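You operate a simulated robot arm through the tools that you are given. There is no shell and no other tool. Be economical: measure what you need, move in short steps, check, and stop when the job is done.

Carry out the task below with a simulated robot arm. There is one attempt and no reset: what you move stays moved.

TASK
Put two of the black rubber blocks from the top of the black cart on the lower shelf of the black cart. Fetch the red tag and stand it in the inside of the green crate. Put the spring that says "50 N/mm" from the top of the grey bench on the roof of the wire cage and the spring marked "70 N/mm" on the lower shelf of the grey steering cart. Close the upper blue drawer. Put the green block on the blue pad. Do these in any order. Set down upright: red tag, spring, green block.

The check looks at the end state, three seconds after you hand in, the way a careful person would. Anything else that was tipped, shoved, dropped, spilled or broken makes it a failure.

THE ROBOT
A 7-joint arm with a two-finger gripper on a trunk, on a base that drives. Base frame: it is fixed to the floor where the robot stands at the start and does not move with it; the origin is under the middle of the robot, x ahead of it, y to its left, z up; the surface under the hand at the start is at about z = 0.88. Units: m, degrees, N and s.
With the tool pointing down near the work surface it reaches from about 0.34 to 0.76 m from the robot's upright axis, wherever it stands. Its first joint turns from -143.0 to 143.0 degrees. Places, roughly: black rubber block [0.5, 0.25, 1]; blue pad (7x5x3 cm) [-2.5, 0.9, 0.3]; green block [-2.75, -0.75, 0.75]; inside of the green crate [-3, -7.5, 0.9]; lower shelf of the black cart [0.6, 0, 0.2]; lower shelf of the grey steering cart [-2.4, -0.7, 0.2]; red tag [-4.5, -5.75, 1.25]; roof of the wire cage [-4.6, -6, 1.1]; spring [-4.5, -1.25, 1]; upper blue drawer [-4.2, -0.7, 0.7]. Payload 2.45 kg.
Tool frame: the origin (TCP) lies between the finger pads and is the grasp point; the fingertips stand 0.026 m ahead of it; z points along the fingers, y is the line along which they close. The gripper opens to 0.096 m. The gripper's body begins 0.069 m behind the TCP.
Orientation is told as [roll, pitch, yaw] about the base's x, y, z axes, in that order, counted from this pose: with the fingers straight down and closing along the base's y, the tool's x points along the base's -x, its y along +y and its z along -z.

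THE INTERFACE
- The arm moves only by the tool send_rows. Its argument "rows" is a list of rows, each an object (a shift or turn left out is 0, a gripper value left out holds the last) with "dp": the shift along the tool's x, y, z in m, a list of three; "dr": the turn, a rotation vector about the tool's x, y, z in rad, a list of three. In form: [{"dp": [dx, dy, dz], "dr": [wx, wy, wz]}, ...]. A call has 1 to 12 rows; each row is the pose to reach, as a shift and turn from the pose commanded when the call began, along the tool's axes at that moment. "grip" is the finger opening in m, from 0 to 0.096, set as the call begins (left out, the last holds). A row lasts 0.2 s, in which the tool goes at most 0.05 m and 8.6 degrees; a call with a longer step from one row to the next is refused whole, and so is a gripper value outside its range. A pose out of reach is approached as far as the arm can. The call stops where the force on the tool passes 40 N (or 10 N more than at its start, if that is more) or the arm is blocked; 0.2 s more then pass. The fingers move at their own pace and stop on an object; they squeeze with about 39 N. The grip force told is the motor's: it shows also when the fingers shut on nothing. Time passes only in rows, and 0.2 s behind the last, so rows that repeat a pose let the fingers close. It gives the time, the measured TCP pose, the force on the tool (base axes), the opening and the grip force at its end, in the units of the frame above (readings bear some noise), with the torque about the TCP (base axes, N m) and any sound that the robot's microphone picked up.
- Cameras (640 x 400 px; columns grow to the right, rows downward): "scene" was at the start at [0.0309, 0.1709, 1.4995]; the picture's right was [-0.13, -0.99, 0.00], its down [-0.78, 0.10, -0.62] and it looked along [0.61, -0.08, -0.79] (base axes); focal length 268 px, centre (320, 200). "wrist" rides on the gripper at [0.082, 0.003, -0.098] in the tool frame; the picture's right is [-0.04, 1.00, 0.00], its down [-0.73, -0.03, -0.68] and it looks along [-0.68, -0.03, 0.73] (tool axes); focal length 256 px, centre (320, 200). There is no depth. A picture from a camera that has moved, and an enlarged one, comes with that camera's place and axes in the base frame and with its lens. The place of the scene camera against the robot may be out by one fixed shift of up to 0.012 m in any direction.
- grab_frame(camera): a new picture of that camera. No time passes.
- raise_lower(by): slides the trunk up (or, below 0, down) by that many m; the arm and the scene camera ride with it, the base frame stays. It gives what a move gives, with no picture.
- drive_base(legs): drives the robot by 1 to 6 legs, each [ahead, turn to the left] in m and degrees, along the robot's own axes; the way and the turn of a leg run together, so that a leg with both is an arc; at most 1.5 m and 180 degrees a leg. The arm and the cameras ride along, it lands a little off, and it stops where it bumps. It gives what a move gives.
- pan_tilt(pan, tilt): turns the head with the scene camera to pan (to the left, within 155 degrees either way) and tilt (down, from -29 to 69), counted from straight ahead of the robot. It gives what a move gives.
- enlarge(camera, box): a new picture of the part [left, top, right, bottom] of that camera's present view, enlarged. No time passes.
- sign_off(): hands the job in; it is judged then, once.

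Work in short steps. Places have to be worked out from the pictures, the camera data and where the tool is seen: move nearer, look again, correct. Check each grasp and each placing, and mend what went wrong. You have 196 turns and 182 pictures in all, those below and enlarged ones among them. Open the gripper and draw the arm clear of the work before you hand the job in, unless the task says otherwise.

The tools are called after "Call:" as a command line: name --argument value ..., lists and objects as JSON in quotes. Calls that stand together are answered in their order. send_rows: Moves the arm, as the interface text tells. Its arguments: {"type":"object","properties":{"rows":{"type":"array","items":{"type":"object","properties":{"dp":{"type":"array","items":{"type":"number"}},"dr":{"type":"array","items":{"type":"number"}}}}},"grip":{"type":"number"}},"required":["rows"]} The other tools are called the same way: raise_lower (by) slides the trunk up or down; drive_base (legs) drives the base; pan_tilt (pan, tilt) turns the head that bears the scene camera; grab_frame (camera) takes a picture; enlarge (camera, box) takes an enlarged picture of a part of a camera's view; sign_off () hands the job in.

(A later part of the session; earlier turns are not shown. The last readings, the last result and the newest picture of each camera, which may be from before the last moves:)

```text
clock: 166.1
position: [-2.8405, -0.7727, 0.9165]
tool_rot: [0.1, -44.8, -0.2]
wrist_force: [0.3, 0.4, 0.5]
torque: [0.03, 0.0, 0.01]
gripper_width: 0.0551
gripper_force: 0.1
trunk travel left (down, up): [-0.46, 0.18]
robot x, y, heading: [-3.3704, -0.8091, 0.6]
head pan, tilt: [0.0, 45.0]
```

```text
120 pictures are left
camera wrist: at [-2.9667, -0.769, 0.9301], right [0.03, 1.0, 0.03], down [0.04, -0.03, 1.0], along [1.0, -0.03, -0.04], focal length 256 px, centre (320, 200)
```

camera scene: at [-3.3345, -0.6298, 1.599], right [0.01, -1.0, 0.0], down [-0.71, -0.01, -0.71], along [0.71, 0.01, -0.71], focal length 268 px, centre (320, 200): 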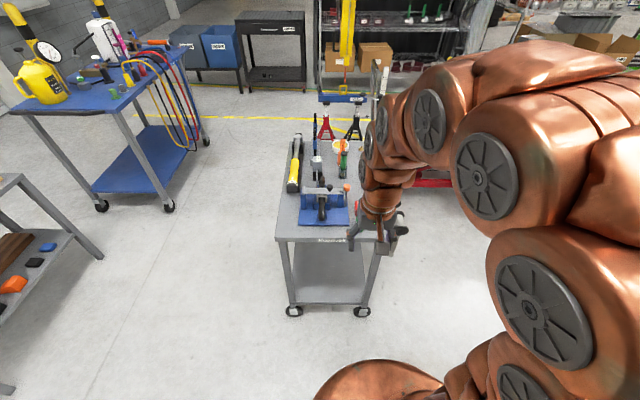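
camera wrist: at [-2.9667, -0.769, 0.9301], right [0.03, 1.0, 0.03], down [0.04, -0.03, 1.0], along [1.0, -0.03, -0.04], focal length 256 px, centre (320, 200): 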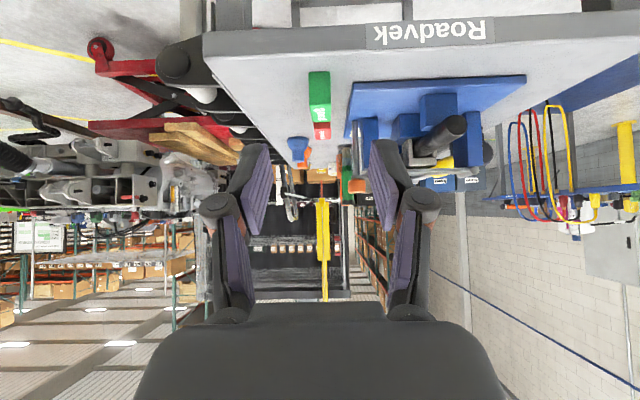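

Both views agree on a cart top at z≈0.779 and the block at x -2.695…-2.648, y≈-0.7735. I'll approach 80 % of the way and check.

Call:
send_rows --rows '[{"dp": [-0.009, 0, 0.039]}, {"dp": [-0.0175, 0, 0.078]}, {"dp": [-0.026, 0, 0.117]}, {"dp": [-0.035, 0, 0.155]}, {"dp": [-0.035, 0, 0.155]}]'

Call:
grab_frame --camera "wrist"

```text
clock: 167.3
position: [-2.709, -0.7726, 0.8328]
tool_rot: [0.1, -44.8, -0.2]
wrist_force: [-0.4, -0.3, 0.5]
torque: [0.02, 0.01, 0.03]
gripper_width: 0.0552
gripper_force: 0.0
trunk travel left (down, up): [-0.46, 0.18]
robot x, y, heading: [-3.3681, -0.8094, 0.5]
head pan, tilt: [0.0, 45.0]
```

```text
119 pictures are left
camera wrist: at [-2.8345, -0.7697, 0.8446], right [0.03, 1.0, 0.03], down [0.04, -0.03, 1.0], along [1.0, -0.03, -0.04], focal length 256 px, centre (320, 200)
```

wrist: 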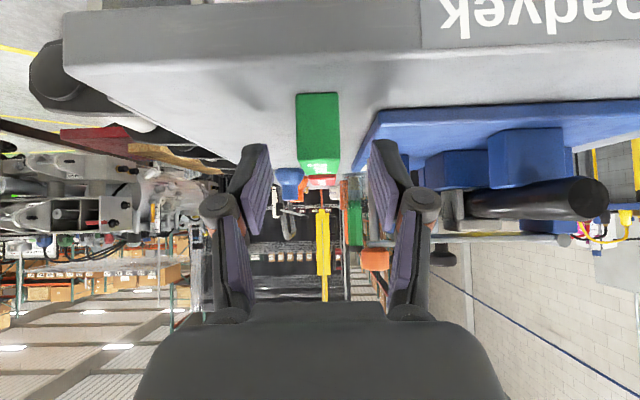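

I'm aligned. I'll narrow to 42 mm to stay clear of the blue plate, advance to (-2.674, -0.773, 0.812) and close fully.

Call:
send_rows --rows '[{"dp": [0, 0, 0]}, {"dp": [-0.005, 0, 0.02]}, {"dp": [-0.0099, 0, 0.0396]}, {"dp": [-0.0099, 0, 0.0396]}]' --grip 0.042

Call:
grab_frame --camera "wrist"

```text
clock: 168.3
position: [-2.6729, -0.7733, 0.8132]
tool_rot: [0.1, -44.8, -0.2]
wrist_force: [-0.4, -0.2, -0.5]
torque: [0.03, 0.0, 0.01]
gripper_width: 0.0419
gripper_force: 0.0
trunk travel left (down, up): [-0.46, 0.18]
robot x, y, heading: [-3.3741, -0.8089, 0.5]
head pan, tilt: [0.0, 45.0]
```

```text
118 pictures are left
camera wrist: at [-2.7984, -0.7699, 0.8245], right [0.03, 1.0, 0.03], down [0.04, -0.03, 1.0], along [1.0, -0.03, -0.04], focal length 256 px, centre (320, 200)
```

wrist: 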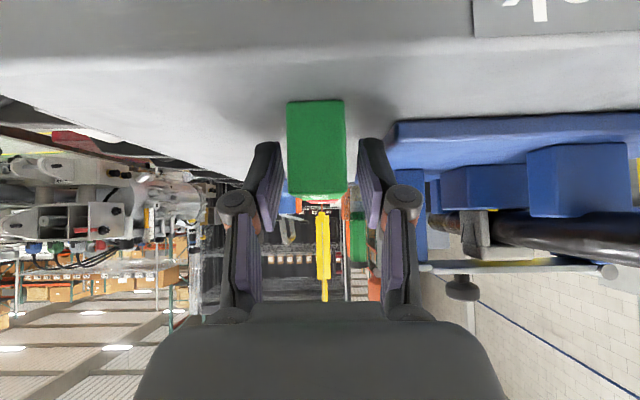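

Both fingers straddle the block. I'll go down 3 mm, close fully and lift slowly.

Call:
send_rows --rows '[{"dp": [0.0022, 0, 0.0022]}, {"dp": [0.0022, 0, 0.0022]}]'

Call:
send_rows --rows '[{"dp": [0, 0, 0]}, {"dp": [0, 0, 0]}, {"dp": [0, 0, 0]}, {"dp": [0, 0, 0]}]' --grip 0

Call:
send_rows --rows '[{"dp": [-0.005, 0, -0.005]}, {"dp": [-0.01, 0, -0.01]}, {"dp": [-0.02, 0, -0.02]}, {"dp": [-0.03, 0, -0.03]}, {"dp": [-0.03, 0, -0.03]}]'

Call:
grab_frame --camera "wrist"

```text
clock: 168.9
position: [-2.671, -0.7726, 0.8097]
tool_rot: [0.0, -44.7, -0.2]
wrist_force: [-0.2, -0.1, -0.4]
torque: [-0.02, -0.01, 0.03]
gripper_width: 0.0423
gripper_force: 0.1
trunk travel left (down, up): [-0.46, 0.18]
robot x, y, heading: [-3.3707, -0.8086, 0.4]
head pan, tilt: [0.0, 45.0]
```

```text
clock: 169.9
position: [-2.671, -0.7723, 0.8096]
tool_rot: [0.1, -44.7, -0.3]
wrist_force: [0.7, 0.3, 1.4]
torque: [0.0, -0.05, 0.02]
gripper_width: 0.0232
gripper_force: 38.6
trunk travel left (down, up): [-0.46, 0.18]
robot x, y, heading: [-3.371, -0.8099, 0.8]
head pan, tilt: [0.0, 45.0]
```

```text
clock: 171.1
position: [-2.6716, -0.7716, 0.8497]
tool_rot: [0.1, -44.8, -0.3]
wrist_force: [0.4, -1.0, 0.2]
torque: [0.0, -0.01, 0.0]
gripper_width: 0.023
gripper_force: 38.9
trunk travel left (down, up): [-0.46, 0.18]
robot x, y, heading: [-3.3701, -0.8071, 0.8]
head pan, tilt: [0.0, 45.0]
```

```text
117 pictures are left
camera wrist: at [-2.7975, -0.7685, 0.8619], right [0.03, 1.0, 0.03], down [0.04, -0.03, 1.0], along [1.0, -0.03, -0.04], focal length 256 px, centre (320, 200)
```

wrist: 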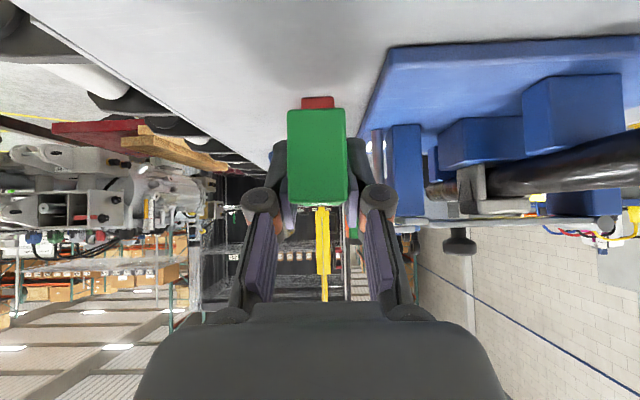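

The green block is held level (23 mm, 39 N), with its underside about 31 mm below the TCP. I'll raise the trunk a little, back off, and swing round toward the cube cart so I can approach the blue pad diagonally from the left.

Call:
raise_lower --by 0.1

Call:
drive_base --legs '[[-0.25, 0], [0, 90], [0.5, 0], [0, -42]]'

Call:
pan_tilt --pan 10 --tilt 35

Call:
grab_frame --camera "scene"

```text
clock: 172.4
position: [-2.6709, -0.7727, 0.9494]
tool_rot: [0.0, -44.7, -0.2]
wrist_force: [-0.3, 0.6, -0.1]
torque: [0.02, 0.01, 0.03]
gripper_width: 0.0228
gripper_force: 39.0
trunk travel left (down, up): [-0.56, 0.08]
robot x, y, heading: [-3.3712, -0.8091, 0.5]
head pan, tilt: [0.0, 45.0]
```

```text
clock: 182.5
position: [-3.17, 0.219, 0.9499]
tool_rot: [0.1, -44.8, 46.8]
wrist_force: [1.0, 0.6, -0.4]
torque: [0.02, 0.01, 0.02]
gripper_width: 0.0226
gripper_force: 38.8
trunk travel left (down, up): [-0.56, 0.08]
robot x, y, heading: [-3.616, -0.3196, 47.7]
head pan, tilt: [0.0, 45.0]
```

```text
clock: 183.2
position: [-3.1702, 0.2202, 0.9497]
tool_rot: [0.1, -44.7, 46.8]
wrist_force: [0.0, 0.1, -0.7]
torque: [0.01, 0.01, 0.03]
gripper_width: 0.0225
gripper_force: 38.9
trunk travel left (down, up): [-0.56, 0.08]
robot x, y, heading: [-3.6207, -0.3181, 47.6]
head pan, tilt: [10.0, 35.0]
```

```text
116 pictures are left
camera scene: at [-3.7324, -0.1596, 1.5338], right [0.84, -0.54, 0.0], down [-0.31, -0.48, -0.82], along [0.44, 0.69, -0.57], focal length 268 px, centre (320, 200)
```

scene: 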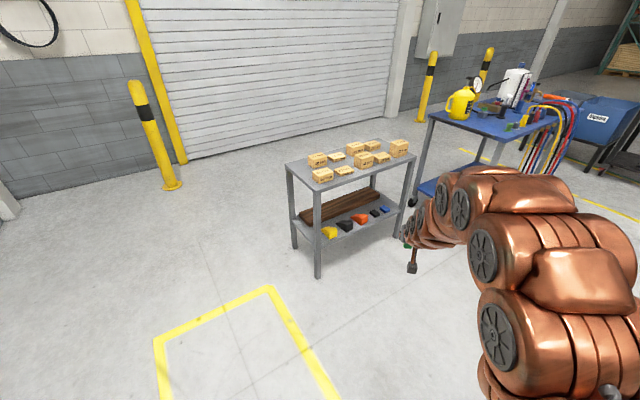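

Two views put the blue pad at about (-2.47, 0.92) with its top near z≈0.35. I'll drive 0.55 m closer, lower the trunk and look.

Call:
drive_base --legs '[[0, -1.5], [0.55, 0]]'

Call:
raise_lower --by -0.4

Call:
grab_frame --camera "wrist"

Call:
grab_frame --camera "scene"

```text
clock: 186.7
position: [-2.7722, 0.5883, 0.9495]
tool_rot: [0.1, -44.8, 44.5]
wrist_force: [0.0, -0.1, -0.5]
torque: [0.0, 0.01, 0.03]
gripper_width: 0.0226
gripper_force: 39.0
trunk travel left (down, up): [-0.56, 0.08]
robot x, y, heading: [-3.2394, 0.0701, 45.4]
head pan, tilt: [10.0, 35.0]
```

```text
clock: 190.5
position: [-2.7723, 0.589, 0.5482]
tool_rot: [0.1, -44.8, 44.4]
wrist_force: [0.7, 0.2, -0.9]
torque: [0.02, -0.01, -0.01]
gripper_width: 0.0228
gripper_force: 39.3
trunk travel left (down, up): [-0.16, 0.48]
robot x, y, heading: [-3.2429, 0.0686, 45.4]
head pan, tilt: [10.0, 35.0]
```

```text
115 pictures are left
camera wrist: at [-2.8646, 0.5009, 0.5618], right [-0.68, 0.73, 0.03], down [0.05, 0.01, 1.0], along [0.73, 0.68, -0.04], focal length 256 px, centre (320, 200)
```

wrist: 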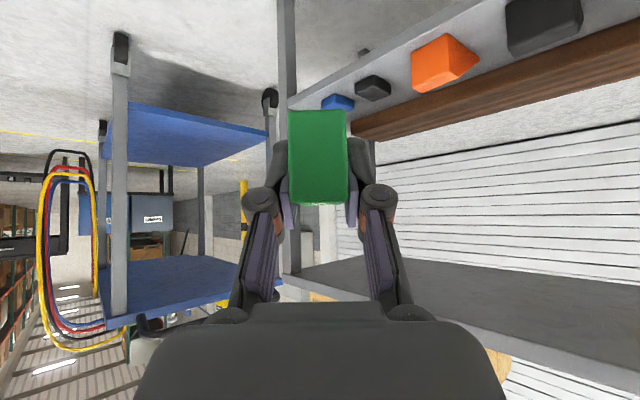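

```text
114 pictures are left
camera scene: at [-3.3496, 0.2317, 1.1338], right [0.82, -0.57, 0.0], down [-0.33, -0.47, -0.82], along [0.47, 0.67, -0.57], focal length 268 px, centre (320, 200)
```

scene: 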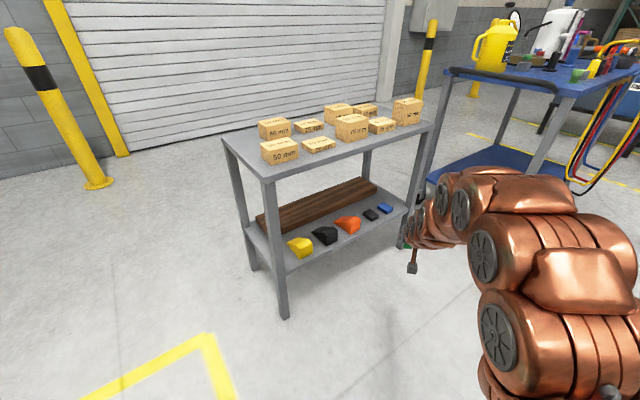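

I'll enlarge the pad in both cameras for a precise fix.

Call:
enlarge --camera "scene" --box '[340, 180, 436, 240]'

Call:
enlarge --camera "wrist" --box '[280, 60, 440, 160]'

```text
6.67 times, centred on (388, 210) of scene
camera zoom: at [-3.3496, 0.2317, 1.1338], right [0.82, -0.57, 0.0], down [-0.33, -0.47, -0.82], along [0.47, 0.67, -0.57], focal length 1788 px, centre (-133, 133)
```

zoom: 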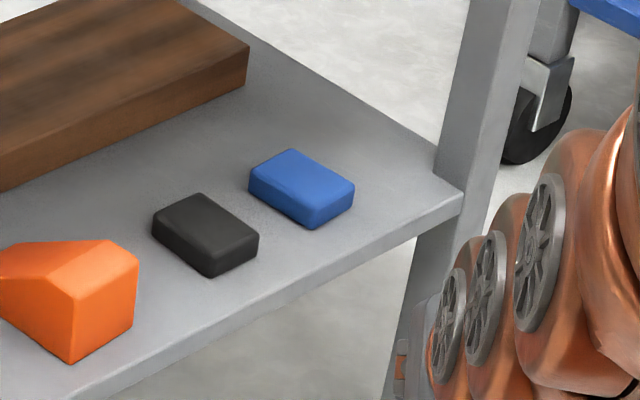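

```text
4.00 times, centred on (360, 110) of wrist
camera zoom: at [-2.8646, 0.5009, 0.5618], right [-0.68, 0.73, 0.03], down [0.05, 0.01, 1.0], along [0.73, 0.68, -0.04], focal length 1024 px, centre (160, 560)
```

zoom: 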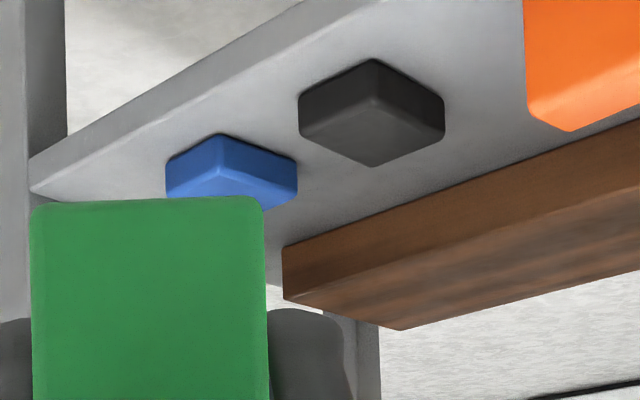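

The pad is axis-aligned and centred near (-2.476, 0.918), with its top at about z 0.35. I'll yaw the tool 18° toward the pad's long axis, lower a bit and drive in 0.43 m.

Call:
send_rows --rows '[{"dr": [-0.074, 0, -0.074]}, {"dr": [-0.148, 0, -0.148]}, {"dr": [-0.222, 0, -0.222]}, {"dr": [-0.222, 0, -0.222]}]'

Call:
raise_lower --by -0.08

Call:
drive_base --legs '[[0.4, 0]]'

Call:
grab_frame --camera "wrist"

Call:
grab_frame --camera "scene"

```text
clock: 191.5
position: [-2.7727, 0.5873, 0.5505]
tool_rot: [0.1, -44.7, 62.5]
wrist_force: [-0.6, 0.3, -0.5]
torque: [0.0, -0.01, -0.02]
gripper_width: 0.0225
gripper_force: 38.9
trunk travel left (down, up): [-0.16, 0.48]
robot x, y, heading: [-3.242, 0.0694, 45.5]
head pan, tilt: [10.0, 35.0]
```

```text
clock: 192.7
position: [-2.7727, 0.5878, 0.4689]
tool_rot: [0.2, -44.8, 62.3]
wrist_force: [-0.1, -0.5, -0.8]
torque: [0.0, 0.03, 0.05]
gripper_width: 0.0226
gripper_force: 39.5
trunk travel left (down, up): [-0.08, 0.56]
robot x, y, heading: [-3.2462, 0.0687, 45.3]
head pan, tilt: [10.0, 35.0]
```

```text
clock: 195.2
position: [-2.4985, 0.8667, 0.4696]
tool_rot: [0.3, -44.8, 62.5]
wrist_force: [-0.5, -0.6, -0.1]
torque: [-0.01, -0.02, 0.0]
gripper_width: 0.0226
gripper_force: 39.2
trunk travel left (down, up): [-0.08, 0.56]
robot x, y, heading: [-2.9685, 0.3434, 45.1]
head pan, tilt: [10.0, 35.0]
```

```text
111 pictures are left
camera wrist: at [-2.5591, 0.7551, 0.4816], right [-0.87, 0.49, 0.03], down [0.05, 0.02, 1.0], along [0.48, 0.87, -0.04], focal length 256 px, centre (320, 200)
```

wrist: 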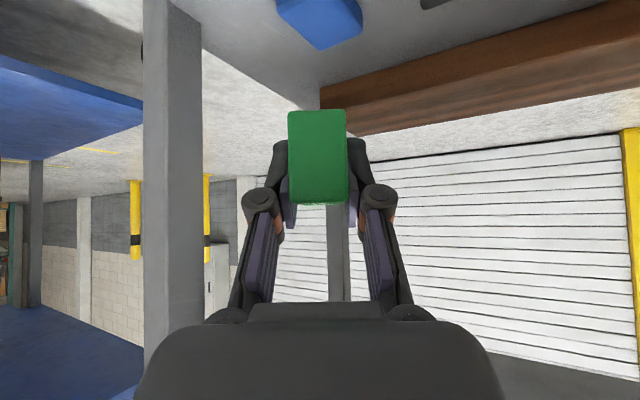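

```text
110 pictures are left
camera scene: at [-3.0751, 0.51, 1.0538], right [0.82, -0.57, 0.0], down [-0.33, -0.47, -0.82], along [0.47, 0.67, -0.57], focal length 268 px, centre (320, 200)
```

scene: 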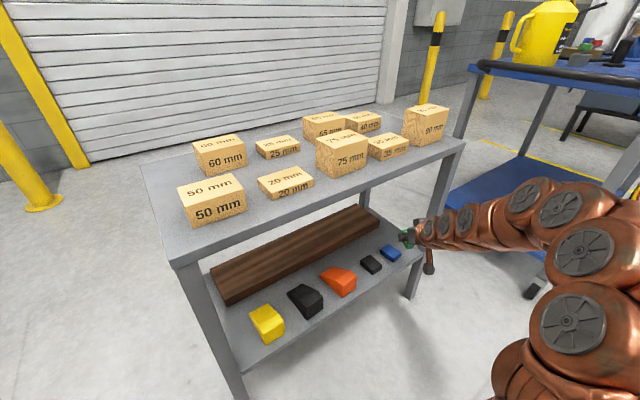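

I'm close now; I'll enlarge both views to fix the pad's position relative to the block.

Call:
enlarge --camera "wrist" --box '[240, 0, 400, 100]'

Call:
enlarge --camera "scene" --box '[350, 210, 446, 270]'

```text
4.00 times, centred on (320, 50) of wrist
camera zoom: at [-2.5591, 0.7551, 0.4816], right [-0.87, 0.49, 0.03], down [0.05, 0.02, 1.0], along [0.48, 0.87, -0.04], focal length 1024 px, centre (320, 800)
```

zoom: 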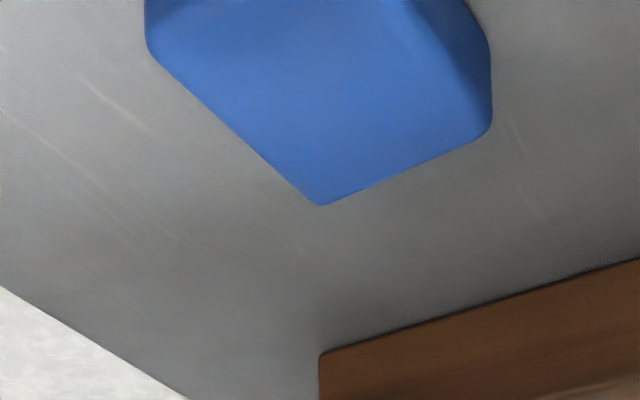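

```text
6.67 times, centred on (398, 240) of scene
camera zoom: at [-3.0751, 0.51, 1.0538], right [0.82, -0.57, 0.0], down [-0.33, -0.47, -0.82], along [0.47, 0.67, -0.57], focal length 1788 px, centre (-200, -67)
```

zoom: 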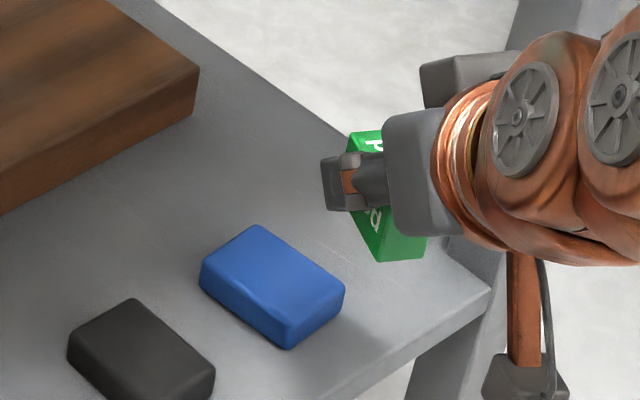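

Combining the views gives the pad centre ≈ (-2.458, 0.944) with its top ≈ 0.32, so the block needs to go 8.7 cm further forward. I'll move ahead and partway down.

Call:
send_rows --rows '[{"dp": [-0.015, 0, 0.03]}, {"dp": [-0.0264, 0, 0.065]}, {"dp": [-0.0264, 0, 0.0971]}, {"dp": [-0.0264, 0, 0.0971]}]'

Call:
grab_frame --camera "wrist"

Call:
enlarge --camera "scene" --box '[350, 200, 478, 280]'

```text
clock: 196.2
position: [-2.4599, 0.9472, 0.4192]
tool_rot: [0.2, -44.8, 62.4]
wrist_force: [0.0, -0.2, 0.2]
torque: [0.01, 0.0, 0.02]
gripper_width: 0.0227
gripper_force: 39.1
trunk travel left (down, up): [-0.08, 0.56]
robot x, y, heading: [-2.9706, 0.3473, 45.5]
head pan, tilt: [10.0, 35.0]
```

```text
107 pictures are left
camera wrist: at [-2.5213, 0.8344, 0.4306], right [-0.87, 0.49, 0.03], down [0.05, 0.02, 1.0], along [0.48, 0.87, -0.04], focal length 256 px, centre (320, 200)
```

wrist: 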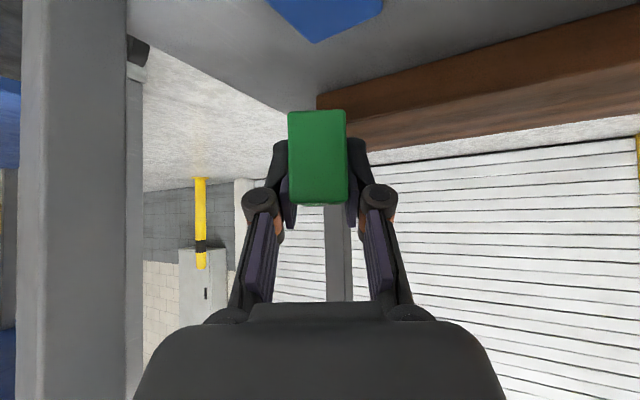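

```text
5.00 times, centred on (414, 240) of scene
camera zoom: at [-3.0751, 0.5101, 1.0538], right [0.82, -0.57, 0.0], down [-0.33, -0.47, -0.82], along [0.47, 0.67, -0.57], focal length 1341 px, centre (-150, 0)
```

zoom: 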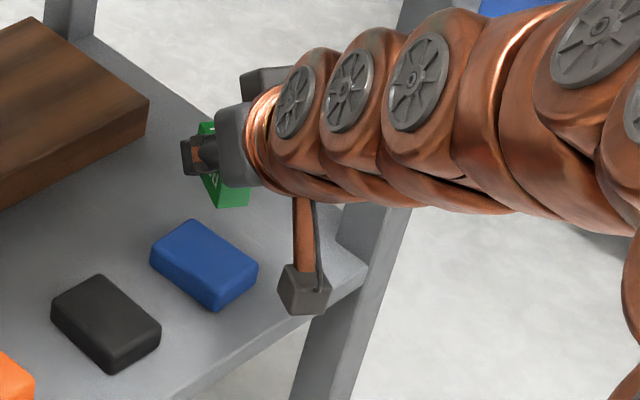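

The two wrist views give pad x -2.49…-2.441, y 0.912…0.974, top z≈0.322, so the block is nearly over its centre. I'll correct by 5 mm and lower toward contact.

Call:
send_rows --rows '[{"dp": [0.02, 0.002, 0.0155]}, {"dp": [0.04, 0.002, 0.033]}, {"dp": [0.0445, 0.002, 0.0375]}, {"dp": [0.0445, 0.002, 0.0375]}]'

Call:
grab_frame --camera "wrist"

Call:
enlarge --camera "scene" --box '[350, 210, 446, 270]'

```text
clock: 197.2
position: [-2.4633, 0.9413, 0.3614]
tool_rot: [0.3, -44.7, 62.5]
wrist_force: [0.1, -0.5, -0.3]
torque: [0.01, -0.01, 0.03]
gripper_width: 0.0227
gripper_force: 38.7
trunk travel left (down, up): [-0.08, 0.56]
robot x, y, heading: [-2.9641, 0.3455, 45.3]
head pan, tilt: [10.0, 35.0]
```

```text
105 pictures are left
camera wrist: at [-2.5232, 0.8289, 0.3734], right [-0.87, 0.49, 0.03], down [0.05, 0.02, 1.0], along [0.48, 0.87, -0.04], focal length 256 px, centre (320, 200)
```

wrist: 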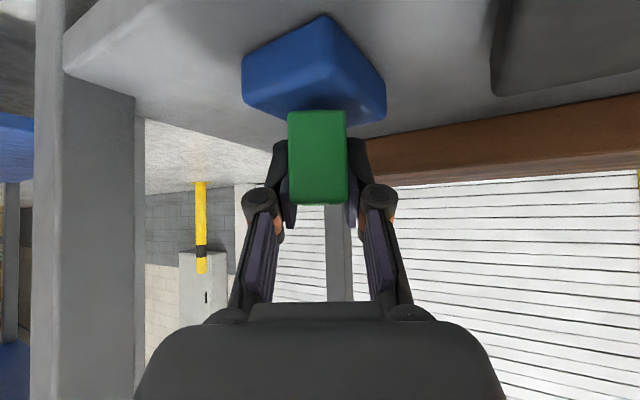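

```text
6.67 times, centred on (398, 240) of scene
camera zoom: at [-3.0751, 0.5101, 1.0538], right [0.82, -0.57, 0.0], down [-0.33, -0.47, -0.82], along [0.47, 0.67, -0.57], focal length 1788 px, centre (-200, -67)
```

zoom: 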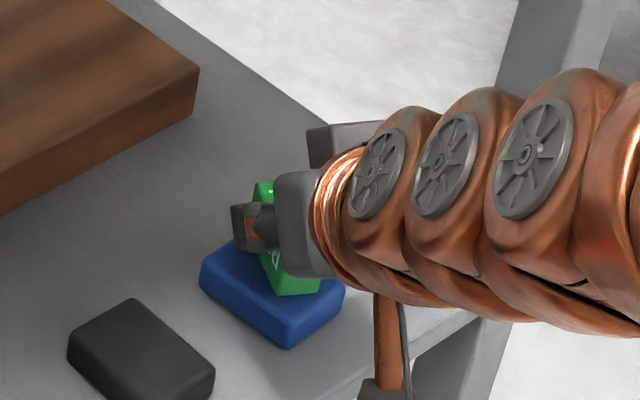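

The block is nicely over the pad. I'll step down to contact.

Call:
send_rows --rows '[{"dp": [0.002, 0, 0.002]}, {"dp": [0.004, 0, 0.004]}, {"dp": [0.006, 0, 0.006]}, {"dp": [0.008, 0, 0.008]}, {"dp": [0.01, 0, 0.01]}, {"dp": [0.012, 0, 0.012]}]'

Call:
grab_frame --camera "wrist"

Call:
enlarge --camera "scene" --box '[350, 210, 446, 270]'

```text
clock: 198.5
position: [-2.46, 0.943, 0.3505]
tool_rot: [-0.2, -45.4, 62.7]
wrist_force: [-3.6, -3.6, 17.8]
torque: [0.09, 0.08, 0.05]
gripper_width: 0.0226
gripper_force: 39.0
trunk travel left (down, up): [-0.08, 0.56]
robot x, y, heading: [-2.9637, 0.3442, 45.5]
head pan, tilt: [10.0, 35.0]
stopped in row 6: the force on the tool passed its limit at 44 N (the readings are from after the stop); the commanded pose is now the measured one
```

```text
103 pictures are left
camera wrist: at [-2.5217, 0.8308, 0.3615], right [-0.87, 0.49, 0.03], down [0.04, 0.01, 1.0], along [0.48, 0.87, -0.03], focal length 256 px, centre (320, 200)
```

wrist: 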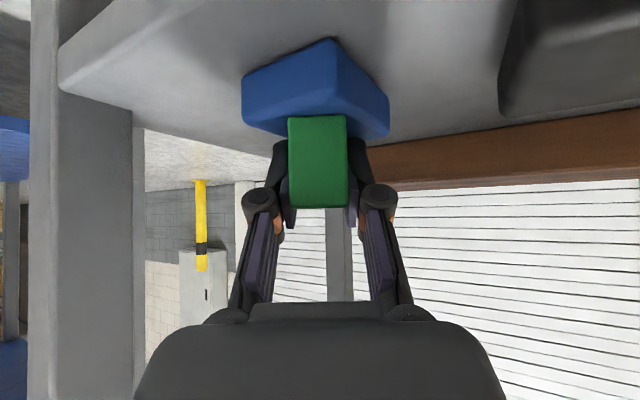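

```text
6.67 times, centred on (398, 240) of scene
camera zoom: at [-3.0758, 0.5093, 1.0537], right [0.82, -0.57, 0.0], down [-0.33, -0.47, -0.82], along [0.47, 0.67, -0.57], focal length 1788 px, centre (-200, -67)
```

zoom: 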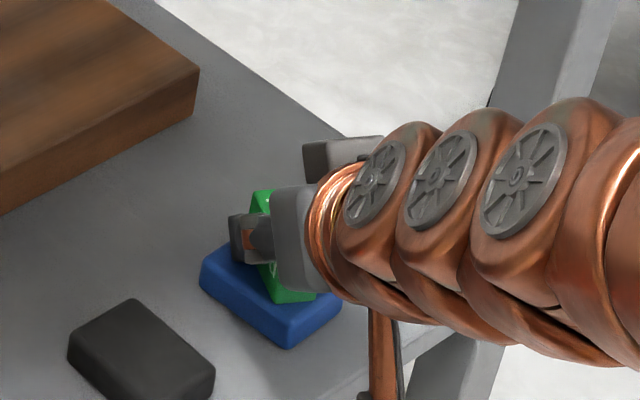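

Contact on the pad at z=0.3505, as expected. I'll ease 1 mm and release.

Call:
send_rows --rows '[{"dp": [-0.001, 0, -0.001]}, {"dp": [-0.001, 0, -0.001]}]'

Call:
send_rows --rows '[{"dp": [0, 0, 0]}, {"dp": [0, 0, 0]}, {"dp": [0, 0, 0]}]' --grip 0.055

Call:
send_rows --rows '[{"dp": [0, 0, -0.03]}, {"dp": [0, 0, -0.07]}, {"dp": [0, 0, -0.11]}, {"dp": [0, 0, -0.11]}]'

Call:
grab_frame --camera "wrist"

Call:
enlarge --camera "scene" --box '[350, 200, 446, 260]'

```text
clock: 199.1
position: [-2.4608, 0.9407, 0.3514]
tool_rot: [0.1, -45.3, 62.6]
wrist_force: [2.8, 5.3, 16.7]
torque: [0.47, -0.28, 0.02]
gripper_width: 0.0229
gripper_force: 38.6
trunk travel left (down, up): [-0.08, 0.56]
robot x, y, heading: [-2.9676, 0.3466, 45.7]
head pan, tilt: [10.0, 35.0]
```

```text
clock: 199.9
position: [-2.4627, 0.9418, 0.3494]
tool_rot: [0.0, -45.0, 62.5]
wrist_force: [0.0, -1.9, 0.6]
torque: [0.0, -0.03, 0.06]
gripper_width: 0.0556
gripper_force: 0.0
trunk travel left (down, up): [-0.08, 0.56]
robot x, y, heading: [-2.9658, 0.3463, 45.7]
head pan, tilt: [10.0, 35.0]
```

```text
clock: 200.9
position: [-2.4958, 0.8713, 0.4261]
tool_rot: [0.0, -45.2, 62.6]
wrist_force: [0.5, -0.2, 0.0]
torque: [0.0, -0.02, 0.01]
gripper_width: 0.0549
gripper_force: 0.0
trunk travel left (down, up): [-0.08, 0.56]
robot x, y, heading: [-2.9695, 0.3469, 45.4]
head pan, tilt: [10.0, 35.0]
```

```text
101 pictures are left
camera wrist: at [-2.557, 0.7603, 0.4381], right [-0.87, 0.49, 0.03], down [0.04, 0.02, 1.0], along [0.48, 0.87, -0.04], focal length 256 px, centre (320, 200)
```

wrist: 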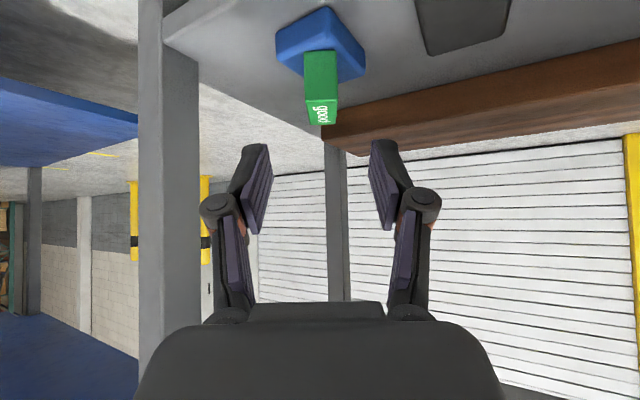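

```text
6.67 times, centred on (398, 230) of scene
camera zoom: at [-3.0752, 0.51, 1.0538], right [0.82, -0.57, 0.0], down [-0.33, -0.47, -0.82], along [0.47, 0.67, -0.57], focal length 1788 px, centre (-200, 0)
```

zoom: 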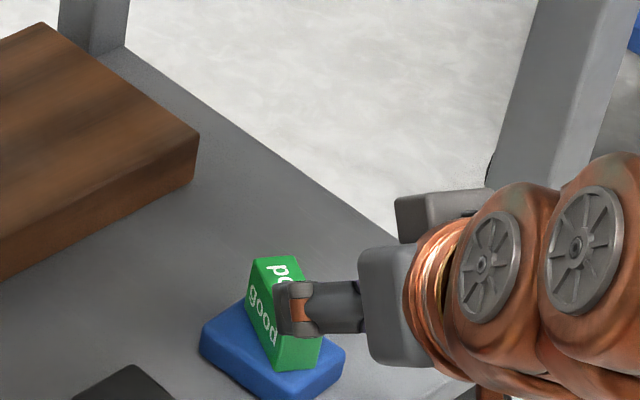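

The green block stands upright on the blue pad. I'll back away, raise the trunk, tuck the arm, and go to the bench drawer.

Call:
drive_base --legs '[[-0.75, 0]]'

Call:
raise_lower --by 0.4

Call:
raise_lower --by 0.1

Call:
send_rows --rows '[{"dp": [0.0, 0.01, -0.04]}, {"dp": [0.0, 0.02, -0.08]}, {"dp": [0.02, 0.03, -0.12]}, {"dp": [0.04, 0.04, -0.15]}, {"dp": [0.04, 0.04, -0.15], "dr": [0, 0.14, 0]}, {"dp": [0.04, 0.04, -0.15], "dr": [0, 0.28, 0]}, {"dp": [0.04, 0.04, -0.15], "dr": [0, 0.42, 0]}]'

Call:
pan_tilt --pan 0 --tilt 45

Call:
grab_frame --camera "scene"

```text
clock: 205.0
position: [-3.0323, 0.34, 0.4278]
tool_rot: [0.1, -45.2, 64.0]
wrist_force: [0.4, 0.2, 0.5]
torque: [0.02, -0.01, 0.0]
gripper_width: 0.055
gripper_force: 0.1
trunk travel left (down, up): [-0.08, 0.56]
robot x, y, heading: [-3.4899, -0.1995, 46.8]
head pan, tilt: [10.0, 35.0]
```

```text
clock: 208.8
position: [-3.0319, 0.3401, 0.8267]
tool_rot: [0.1, -45.2, 63.9]
wrist_force: [0.4, 0.4, -0.3]
torque: [0.03, -0.02, 0.01]
gripper_width: 0.0551
gripper_force: 0.0
trunk travel left (down, up): [-0.48, 0.16]
robot x, y, heading: [-3.4905, -0.1971, 46.7]
head pan, tilt: [10.0, 35.0]
```

```text
clock: 210.2
position: [-3.0324, 0.3393, 0.9275]
tool_rot: [0.0, -45.2, 64.0]
wrist_force: [0.3, 0.3, 0.6]
torque: [0.02, 0.01, 0.01]
gripper_width: 0.0549
gripper_force: 0.1
trunk travel left (down, up): [-0.58, 0.06]
robot x, y, heading: [-3.4891, -0.1951, 46.8]
head pan, tilt: [10.0, 35.0]
```

```text
clock: 211.8
position: [-3.1278, 0.2348, 1.0031]
tool_rot: [0.0, -21.1, 64.0]
wrist_force: [-0.5, 0.3, 0.7]
torque: [-0.02, -0.01, 0.0]
gripper_width: 0.0552
gripper_force: 0.2
trunk travel left (down, up): [-0.58, 0.06]
robot x, y, heading: [-3.4896, -0.1972, 46.8]
head pan, tilt: [10.0, 35.0]
```

```text
clock: 212.5
position: [-3.1283, 0.2355, 1.0038]
tool_rot: [0.0, -21.2, 64.0]
wrist_force: [0.5, -0.2, 0.1]
torque: [0.01, -0.03, -0.01]
gripper_width: 0.055
gripper_force: 0.0
trunk travel left (down, up): [-0.58, 0.06]
robot x, y, heading: [-3.4889, -0.1992, 47.0]
head pan, tilt: [0.0, 45.0]
```

```text
99 pictures are left
camera scene: at [-3.5948, -0.0514, 1.5391], right [0.73, -0.68, 0.0], down [-0.48, -0.52, -0.71], along [0.48, 0.52, -0.71], focal length 268 px, centre (320, 200)
```

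scene: 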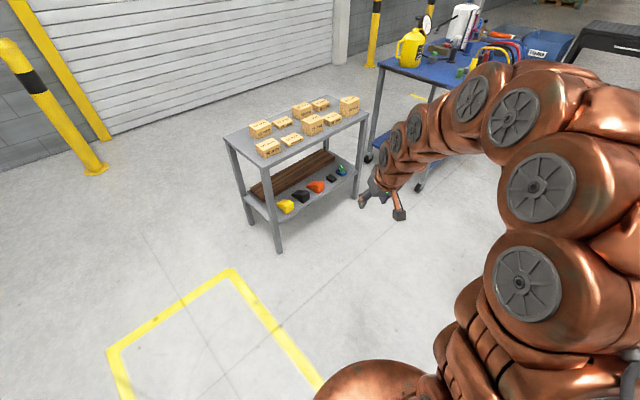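

All clear. I'll turn and drive to face the bench at about (-3.49, -0.75).

Call:
drive_base --legs '[[0, -137], [0.55, 0], [0, -90]]'

Call:
pan_tilt --pan 15 --tilt 40

Call:
grab_frame --camera "scene"

Call:
grab_frame --camera "wrist"

```text
clock: 225.0
position: [-4.0349, -0.8111, 1.0036]
tool_rot: [0.0, -21.1, -159.5]
wrist_force: [1.0, 0.1, -0.5]
torque: [-0.01, -0.02, 0.01]
gripper_width: 0.0551
gripper_force: 0.1
trunk travel left (down, up): [-0.58, 0.06]
robot x, y, heading: [-3.4732, -0.7456, -176.4]
head pan, tilt: [0.0, 45.0]
```

```text
clock: 225.8
position: [-4.0362, -0.8113, 1.0031]
tool_rot: [0.0, -21.1, -159.5]
wrist_force: [-0.1, -0.2, 0.3]
torque: [0.03, -0.03, 0.01]
gripper_width: 0.0549
gripper_force: 0.0
trunk travel left (down, up): [-0.58, 0.06]
robot x, y, heading: [-3.4718, -0.7424, -176.6]
head pan, tilt: [15.0, 40.0]
```

```text
98 pictures are left
camera scene: at [-3.4876, -0.9523, 1.5462], right [-0.32, 0.95, 0.0], down [0.61, 0.2, -0.77], along [-0.73, -0.24, -0.64], focal length 268 px, centre (320, 200)
```

scene: 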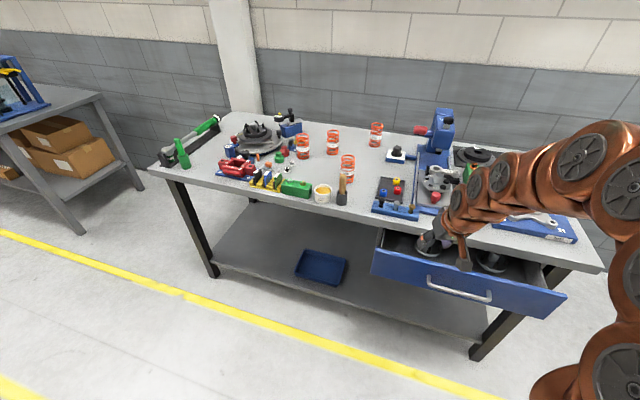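

```text
97 pictures are left
camera wrist: at [-3.9293, -0.7756, 1.0657], right [0.32, -0.95, 0.01], down [-0.42, -0.13, 0.9], along [-0.85, -0.29, -0.44], focal length 256 px, centre (320, 200)
```

wrist: 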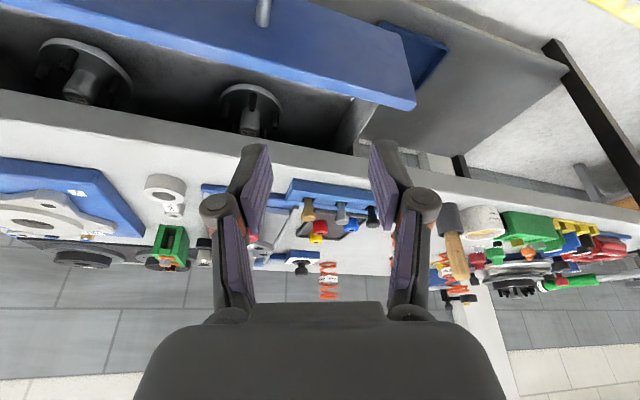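

The drawer front's top edge is near x≈-4.11, z≈0.836, spanning y -0.96…-0.41, with the handle at z≈0.776. I'll back up 0.15 m, square the tool to -x and pitch it flatter for pushing.

Call:
drive_base --legs '[[-0.15, 0]]'

Call:
send_rows --rows '[{"dr": [0.043, 0, 0.111]}, {"dr": [0.086, 0, 0.222]}, {"dr": [0.128, 0, 0.334]}, {"dr": [0.128, 0, 0.334]}]' --grip 0

Call:
send_rows --rows '[{"dr": [0, -0.13, 0]}, {"dr": [0, -0.26, 0]}, {"dr": [0, -0.39, 0]}, {"dr": [0, -0.52, 0]}, {"dr": [0, -0.65, 0]}, {"dr": [0, -0.768, 0]}, {"dr": [0, -0.768, 0]}]'

Call:
raise_lower --by -0.18

Call:
grab_frame --camera "wrist"

Call:
grab_frame --camera "scene"

```text
clock: 227.1
position: [-3.8834, -0.8016, 1.0029]
tool_rot: [0.0, -21.0, -159.5]
wrist_force: [-0.3, 0.9, 0.4]
torque: [0.01, 0.03, 0.0]
gripper_width: 0.0549
gripper_force: 0.1
trunk travel left (down, up): [-0.58, 0.06]
robot x, y, heading: [-3.3225, -0.7361, -176.7]
head pan, tilt: [15.0, 40.0]
```

```text
clock: 228.1
position: [-3.8829, -0.8014, 1.0028]
tool_rot: [0.1, -21.1, 179.9]
wrist_force: [0.3, 0.3, 0.1]
torque: [-0.01, 0.01, 0.0]
gripper_width: 0.0
gripper_force: 28.3
trunk travel left (down, up): [-0.58, 0.06]
robot x, y, heading: [-3.3205, -0.7389, -176.5]
head pan, tilt: [15.0, 40.0]
```

```text
clock: 229.7
position: [-3.9413, -0.8046, 1.0434]
tool_rot: [0.8, -64.1, 179.8]
wrist_force: [0.1, 0.3, -0.1]
torque: [0.0, 0.04, 0.0]
gripper_width: 0.0001
gripper_force: 27.7
out of reach, approached as far as the arm can: row 4, 5, 6, 7
trunk travel left (down, up): [-0.58, 0.06]
robot x, y, heading: [-3.3193, -0.7372, -176.7]
head pan, tilt: [15.0, 40.0]
```

```text
clock: 231.7
position: [-3.9399, -0.8059, 0.8632]
tool_rot: [0.7, -64.0, 179.9]
wrist_force: [0.3, 0.2, -0.2]
torque: [0.01, 0.02, 0.0]
gripper_width: 0.0
gripper_force: 28.7
trunk travel left (down, up): [-0.4, 0.24]
robot x, y, heading: [-3.3214, -0.7352, -176.6]
head pan, tilt: [15.0, 40.0]
```

```text
96 pictures are left
camera wrist: at [-3.8156, -0.808, 0.8332], right [-0.01, -1.0, 0.04], down [0.29, 0.04, 0.96], along [-0.96, 0.02, 0.29], focal length 256 px, centre (320, 200)
```

wrist: 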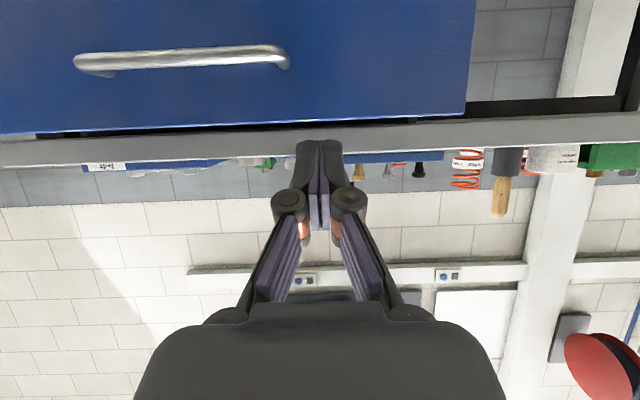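

```text
95 pictures are left
camera scene: at [-3.3355, -0.9433, 1.3663], right [-0.31, 0.95, 0.0], down [0.61, 0.2, -0.77], along [-0.73, -0.24, -0.64], focal length 268 px, centre (320, 200)
```

scene: 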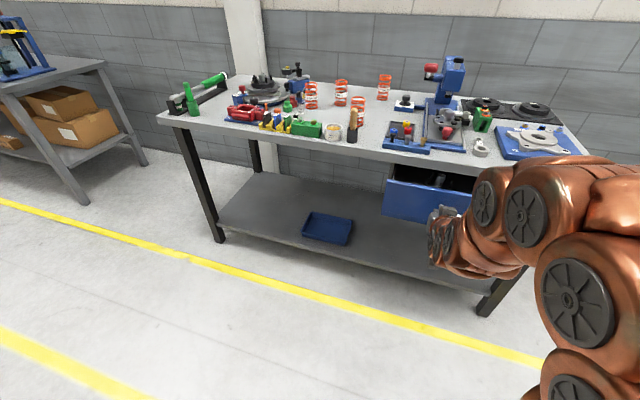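

The drawer face is confirmed at x≈-4.11, z up to 0.839, with the handle ending at y≈-0.78. I'll push left of the handle at y≈-0.85, z≈0.79: lower the hand, drive in 0.1 m, then push with the arm.

Call:
send_rows --rows '[{"dp": [0.027, 0.023, 0.013]}, {"dp": [0.054, 0.045, 0.0263]}, {"dp": [0.054, 0.045, 0.0263]}]'

Call:
drive_base --legs '[[0.11, 0]]'

Call:
send_rows --rows '[{"dp": [-0.0088, 0, 0.018]}, {"dp": [-0.0175, 0, 0.036]}, {"dp": [-0.0263, 0, 0.054]}, {"dp": [-0.035, 0, 0.072]}, {"dp": [-0.0438, 0, 0.09]}, {"dp": [-0.0438, 0, 0.09]}]'

Call:
grab_frame --camera "scene"

Call:
grab_frame --camera "wrist"

```text
clock: 232.5
position: [-3.9409, -0.8503, 0.8037]
tool_rot: [0.8, -64.1, 179.8]
wrist_force: [-0.5, -0.4, 0.2]
torque: [-0.01, -0.02, 0.01]
gripper_width: 0.0002
gripper_force: 28.5
trunk travel left (down, up): [-0.4, 0.24]
robot x, y, heading: [-3.3229, -0.7367, -176.7]
head pan, tilt: [15.0, 40.0]
```

```text
clock: 233.7
position: [-4.0511, -0.8572, 0.8033]
tool_rot: [0.7, -63.9, 179.8]
wrist_force: [-0.2, 0.7, 0.0]
torque: [0.02, 0.03, 0.0]
gripper_width: 0.0
gripper_force: 28.6
trunk travel left (down, up): [-0.4, 0.24]
robot x, y, heading: [-3.4318, -0.7422, -176.9]
head pan, tilt: [15.0, 40.0]
```

```text
clock: 235.1
position: [-4.1513, -0.8575, 0.8047]
tool_rot: [0.7, -64.0, 179.8]
wrist_force: [0.2, -0.6, -0.1]
torque: [-0.04, 0.05, 0.0]
gripper_width: 0.0
gripper_force: 28.5
trunk travel left (down, up): [-0.4, 0.24]
robot x, y, heading: [-3.4312, -0.7409, -176.6]
head pan, tilt: [15.0, 40.0]
```

```text
94 pictures are left
camera scene: at [-3.4459, -0.9498, 1.3663], right [-0.31, 0.95, 0.0], down [0.61, 0.2, -0.77], along [-0.73, -0.24, -0.64], focal length 268 px, centre (320, 200)
```

scene: 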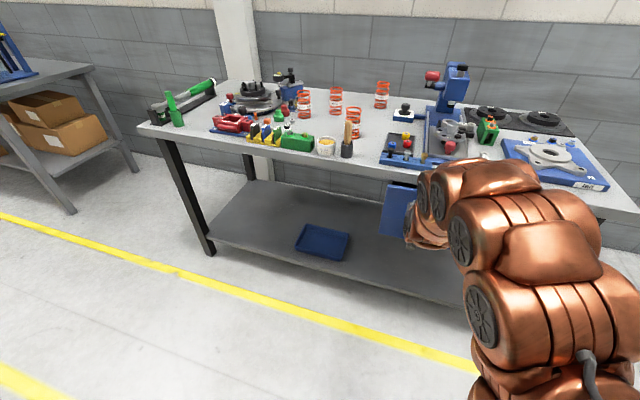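

```text
93 pictures are left
camera wrist: at [-4.0261, -0.8606, 0.7734], right [-0.01, -1.0, 0.04], down [0.29, 0.04, 0.96], along [-0.96, 0.02, 0.29], focal length 256 px, centre (320, 200)
```

wrist: 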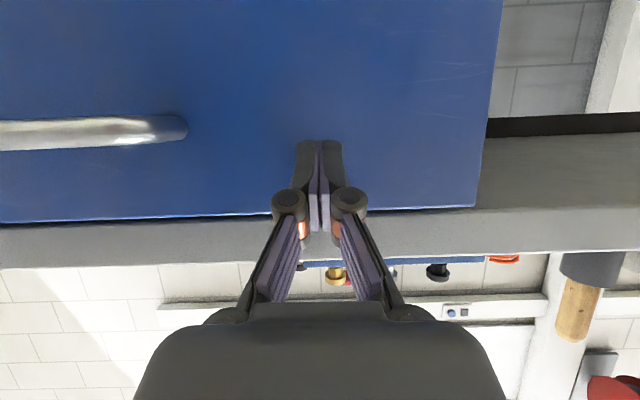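

The fingertips are at the drawer face, now near x≈-4.18. I'll keep pushing until resistance builds.

Call:
send_rows --rows '[{"dp": [-0.0044, 0, 0.009]}, {"dp": [-0.0088, 0, 0.018]}, {"dp": [-0.0131, 0, 0.027]}, {"dp": [-0.0175, 0, 0.036]}, {"dp": [-0.0219, 0, 0.045]}, {"dp": [-0.0263, 0, 0.054]}]'

Call:
grab_frame --camera "wrist"

```text
clock: 236.6
position: [-4.2079, -0.8584, 0.8042]
tool_rot: [0.7, -63.7, -180.1]
wrist_force: [24.3, 3.0, 9.9]
torque: [0.04, 0.28, -0.1]
gripper_width: 0.0061
gripper_force: 28.7
trunk travel left (down, up): [-0.4, 0.24]
robot x, y, heading: [-3.4307, -0.744, -176.6]
head pan, tilt: [15.0, 40.0]
stopped in row 6: the force on the tool passed its limit at 43 N (the readings are from after the stop); the commanded pose is now the measured one
```

```text
92 pictures are left
camera wrist: at [-4.0826, -0.8604, 0.7739], right [-0.01, -1.0, 0.04], down [0.28, 0.04, 0.96], along [-0.96, 0.02, 0.28], focal length 256 px, centre (320, 200)
```

wrist: 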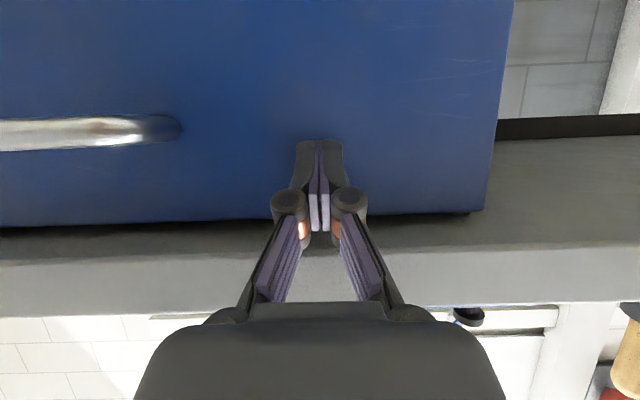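

Resistance of 43 N with the face tucked under the bench edge. I'll back off and check against the lower drawer.

Call:
send_rows --rows '[{"dp": [0.0175, 0, -0.036]}, {"dp": [0.035, 0, -0.072]}, {"dp": [0.0526, 0, -0.108]}, {"dp": [0.07, 0, -0.144]}]'

Call:
grab_frame --camera "wrist"

Call:
grab_frame --camera "scene"

```text
clock: 237.6
position: [-4.0509, -0.8561, 0.8074]
tool_rot: [0.7, -63.7, 180.0]
wrist_force: [0.4, 0.5, 0.8]
torque: [0.03, 0.05, 0.0]
gripper_width: 0.0
gripper_force: 28.2
trunk travel left (down, up): [-0.4, 0.24]
robot x, y, heading: [-3.4329, -0.7455, -176.5]
head pan, tilt: [15.0, 40.0]
```

```text
91 pictures are left
camera wrist: at [-3.9258, -0.8588, 0.7775], right [-0.01, -1.0, 0.04], down [0.28, 0.04, 0.96], along [-0.96, 0.02, 0.28], focal length 256 px, centre (320, 200)
```

wrist: 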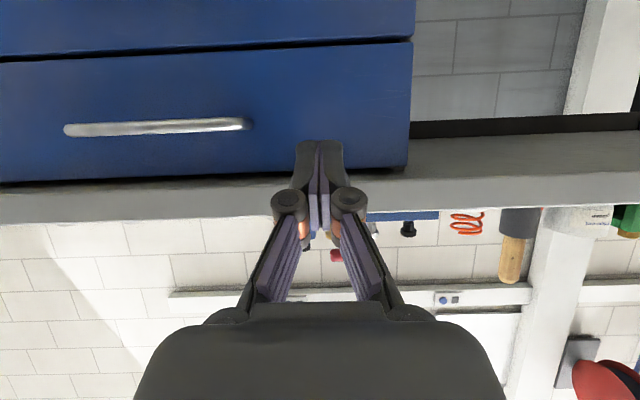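

```text
90 pictures are left
camera scene: at [-3.4457, -0.9498, 1.3662], right [-0.31, 0.95, 0.0], down [0.61, 0.2, -0.77], along [-0.73, -0.24, -0.64], focal length 268 px, centre (320, 200)
```

scene: 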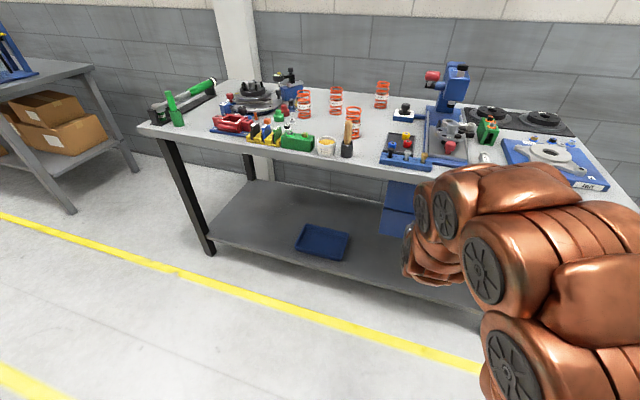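

Upper and lower drawer fronts are now coplanar, so the drawer is closed. Next the springs: I'll enlarge them to read the labels.

Call:
enlarge --camera "scene" --box '[270, 70, 430, 170]'

```text
4.00 times, centred on (350, 120) of scene
camera zoom: at [-3.4457, -0.9498, 1.3662], right [-0.31, 0.95, 0.0], down [0.61, 0.2, -0.77], along [-0.73, -0.24, -0.64], focal length 1073 px, centre (200, 520)
```

zoom: 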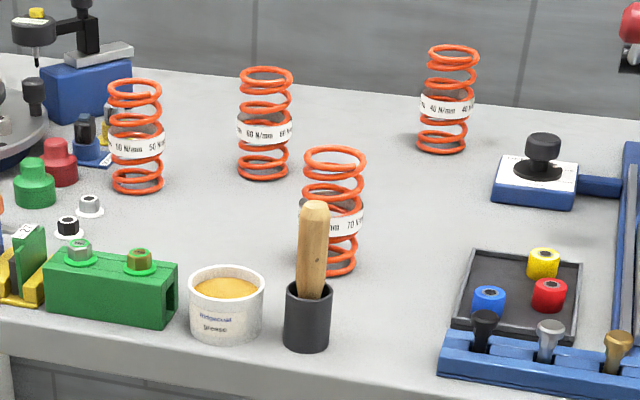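

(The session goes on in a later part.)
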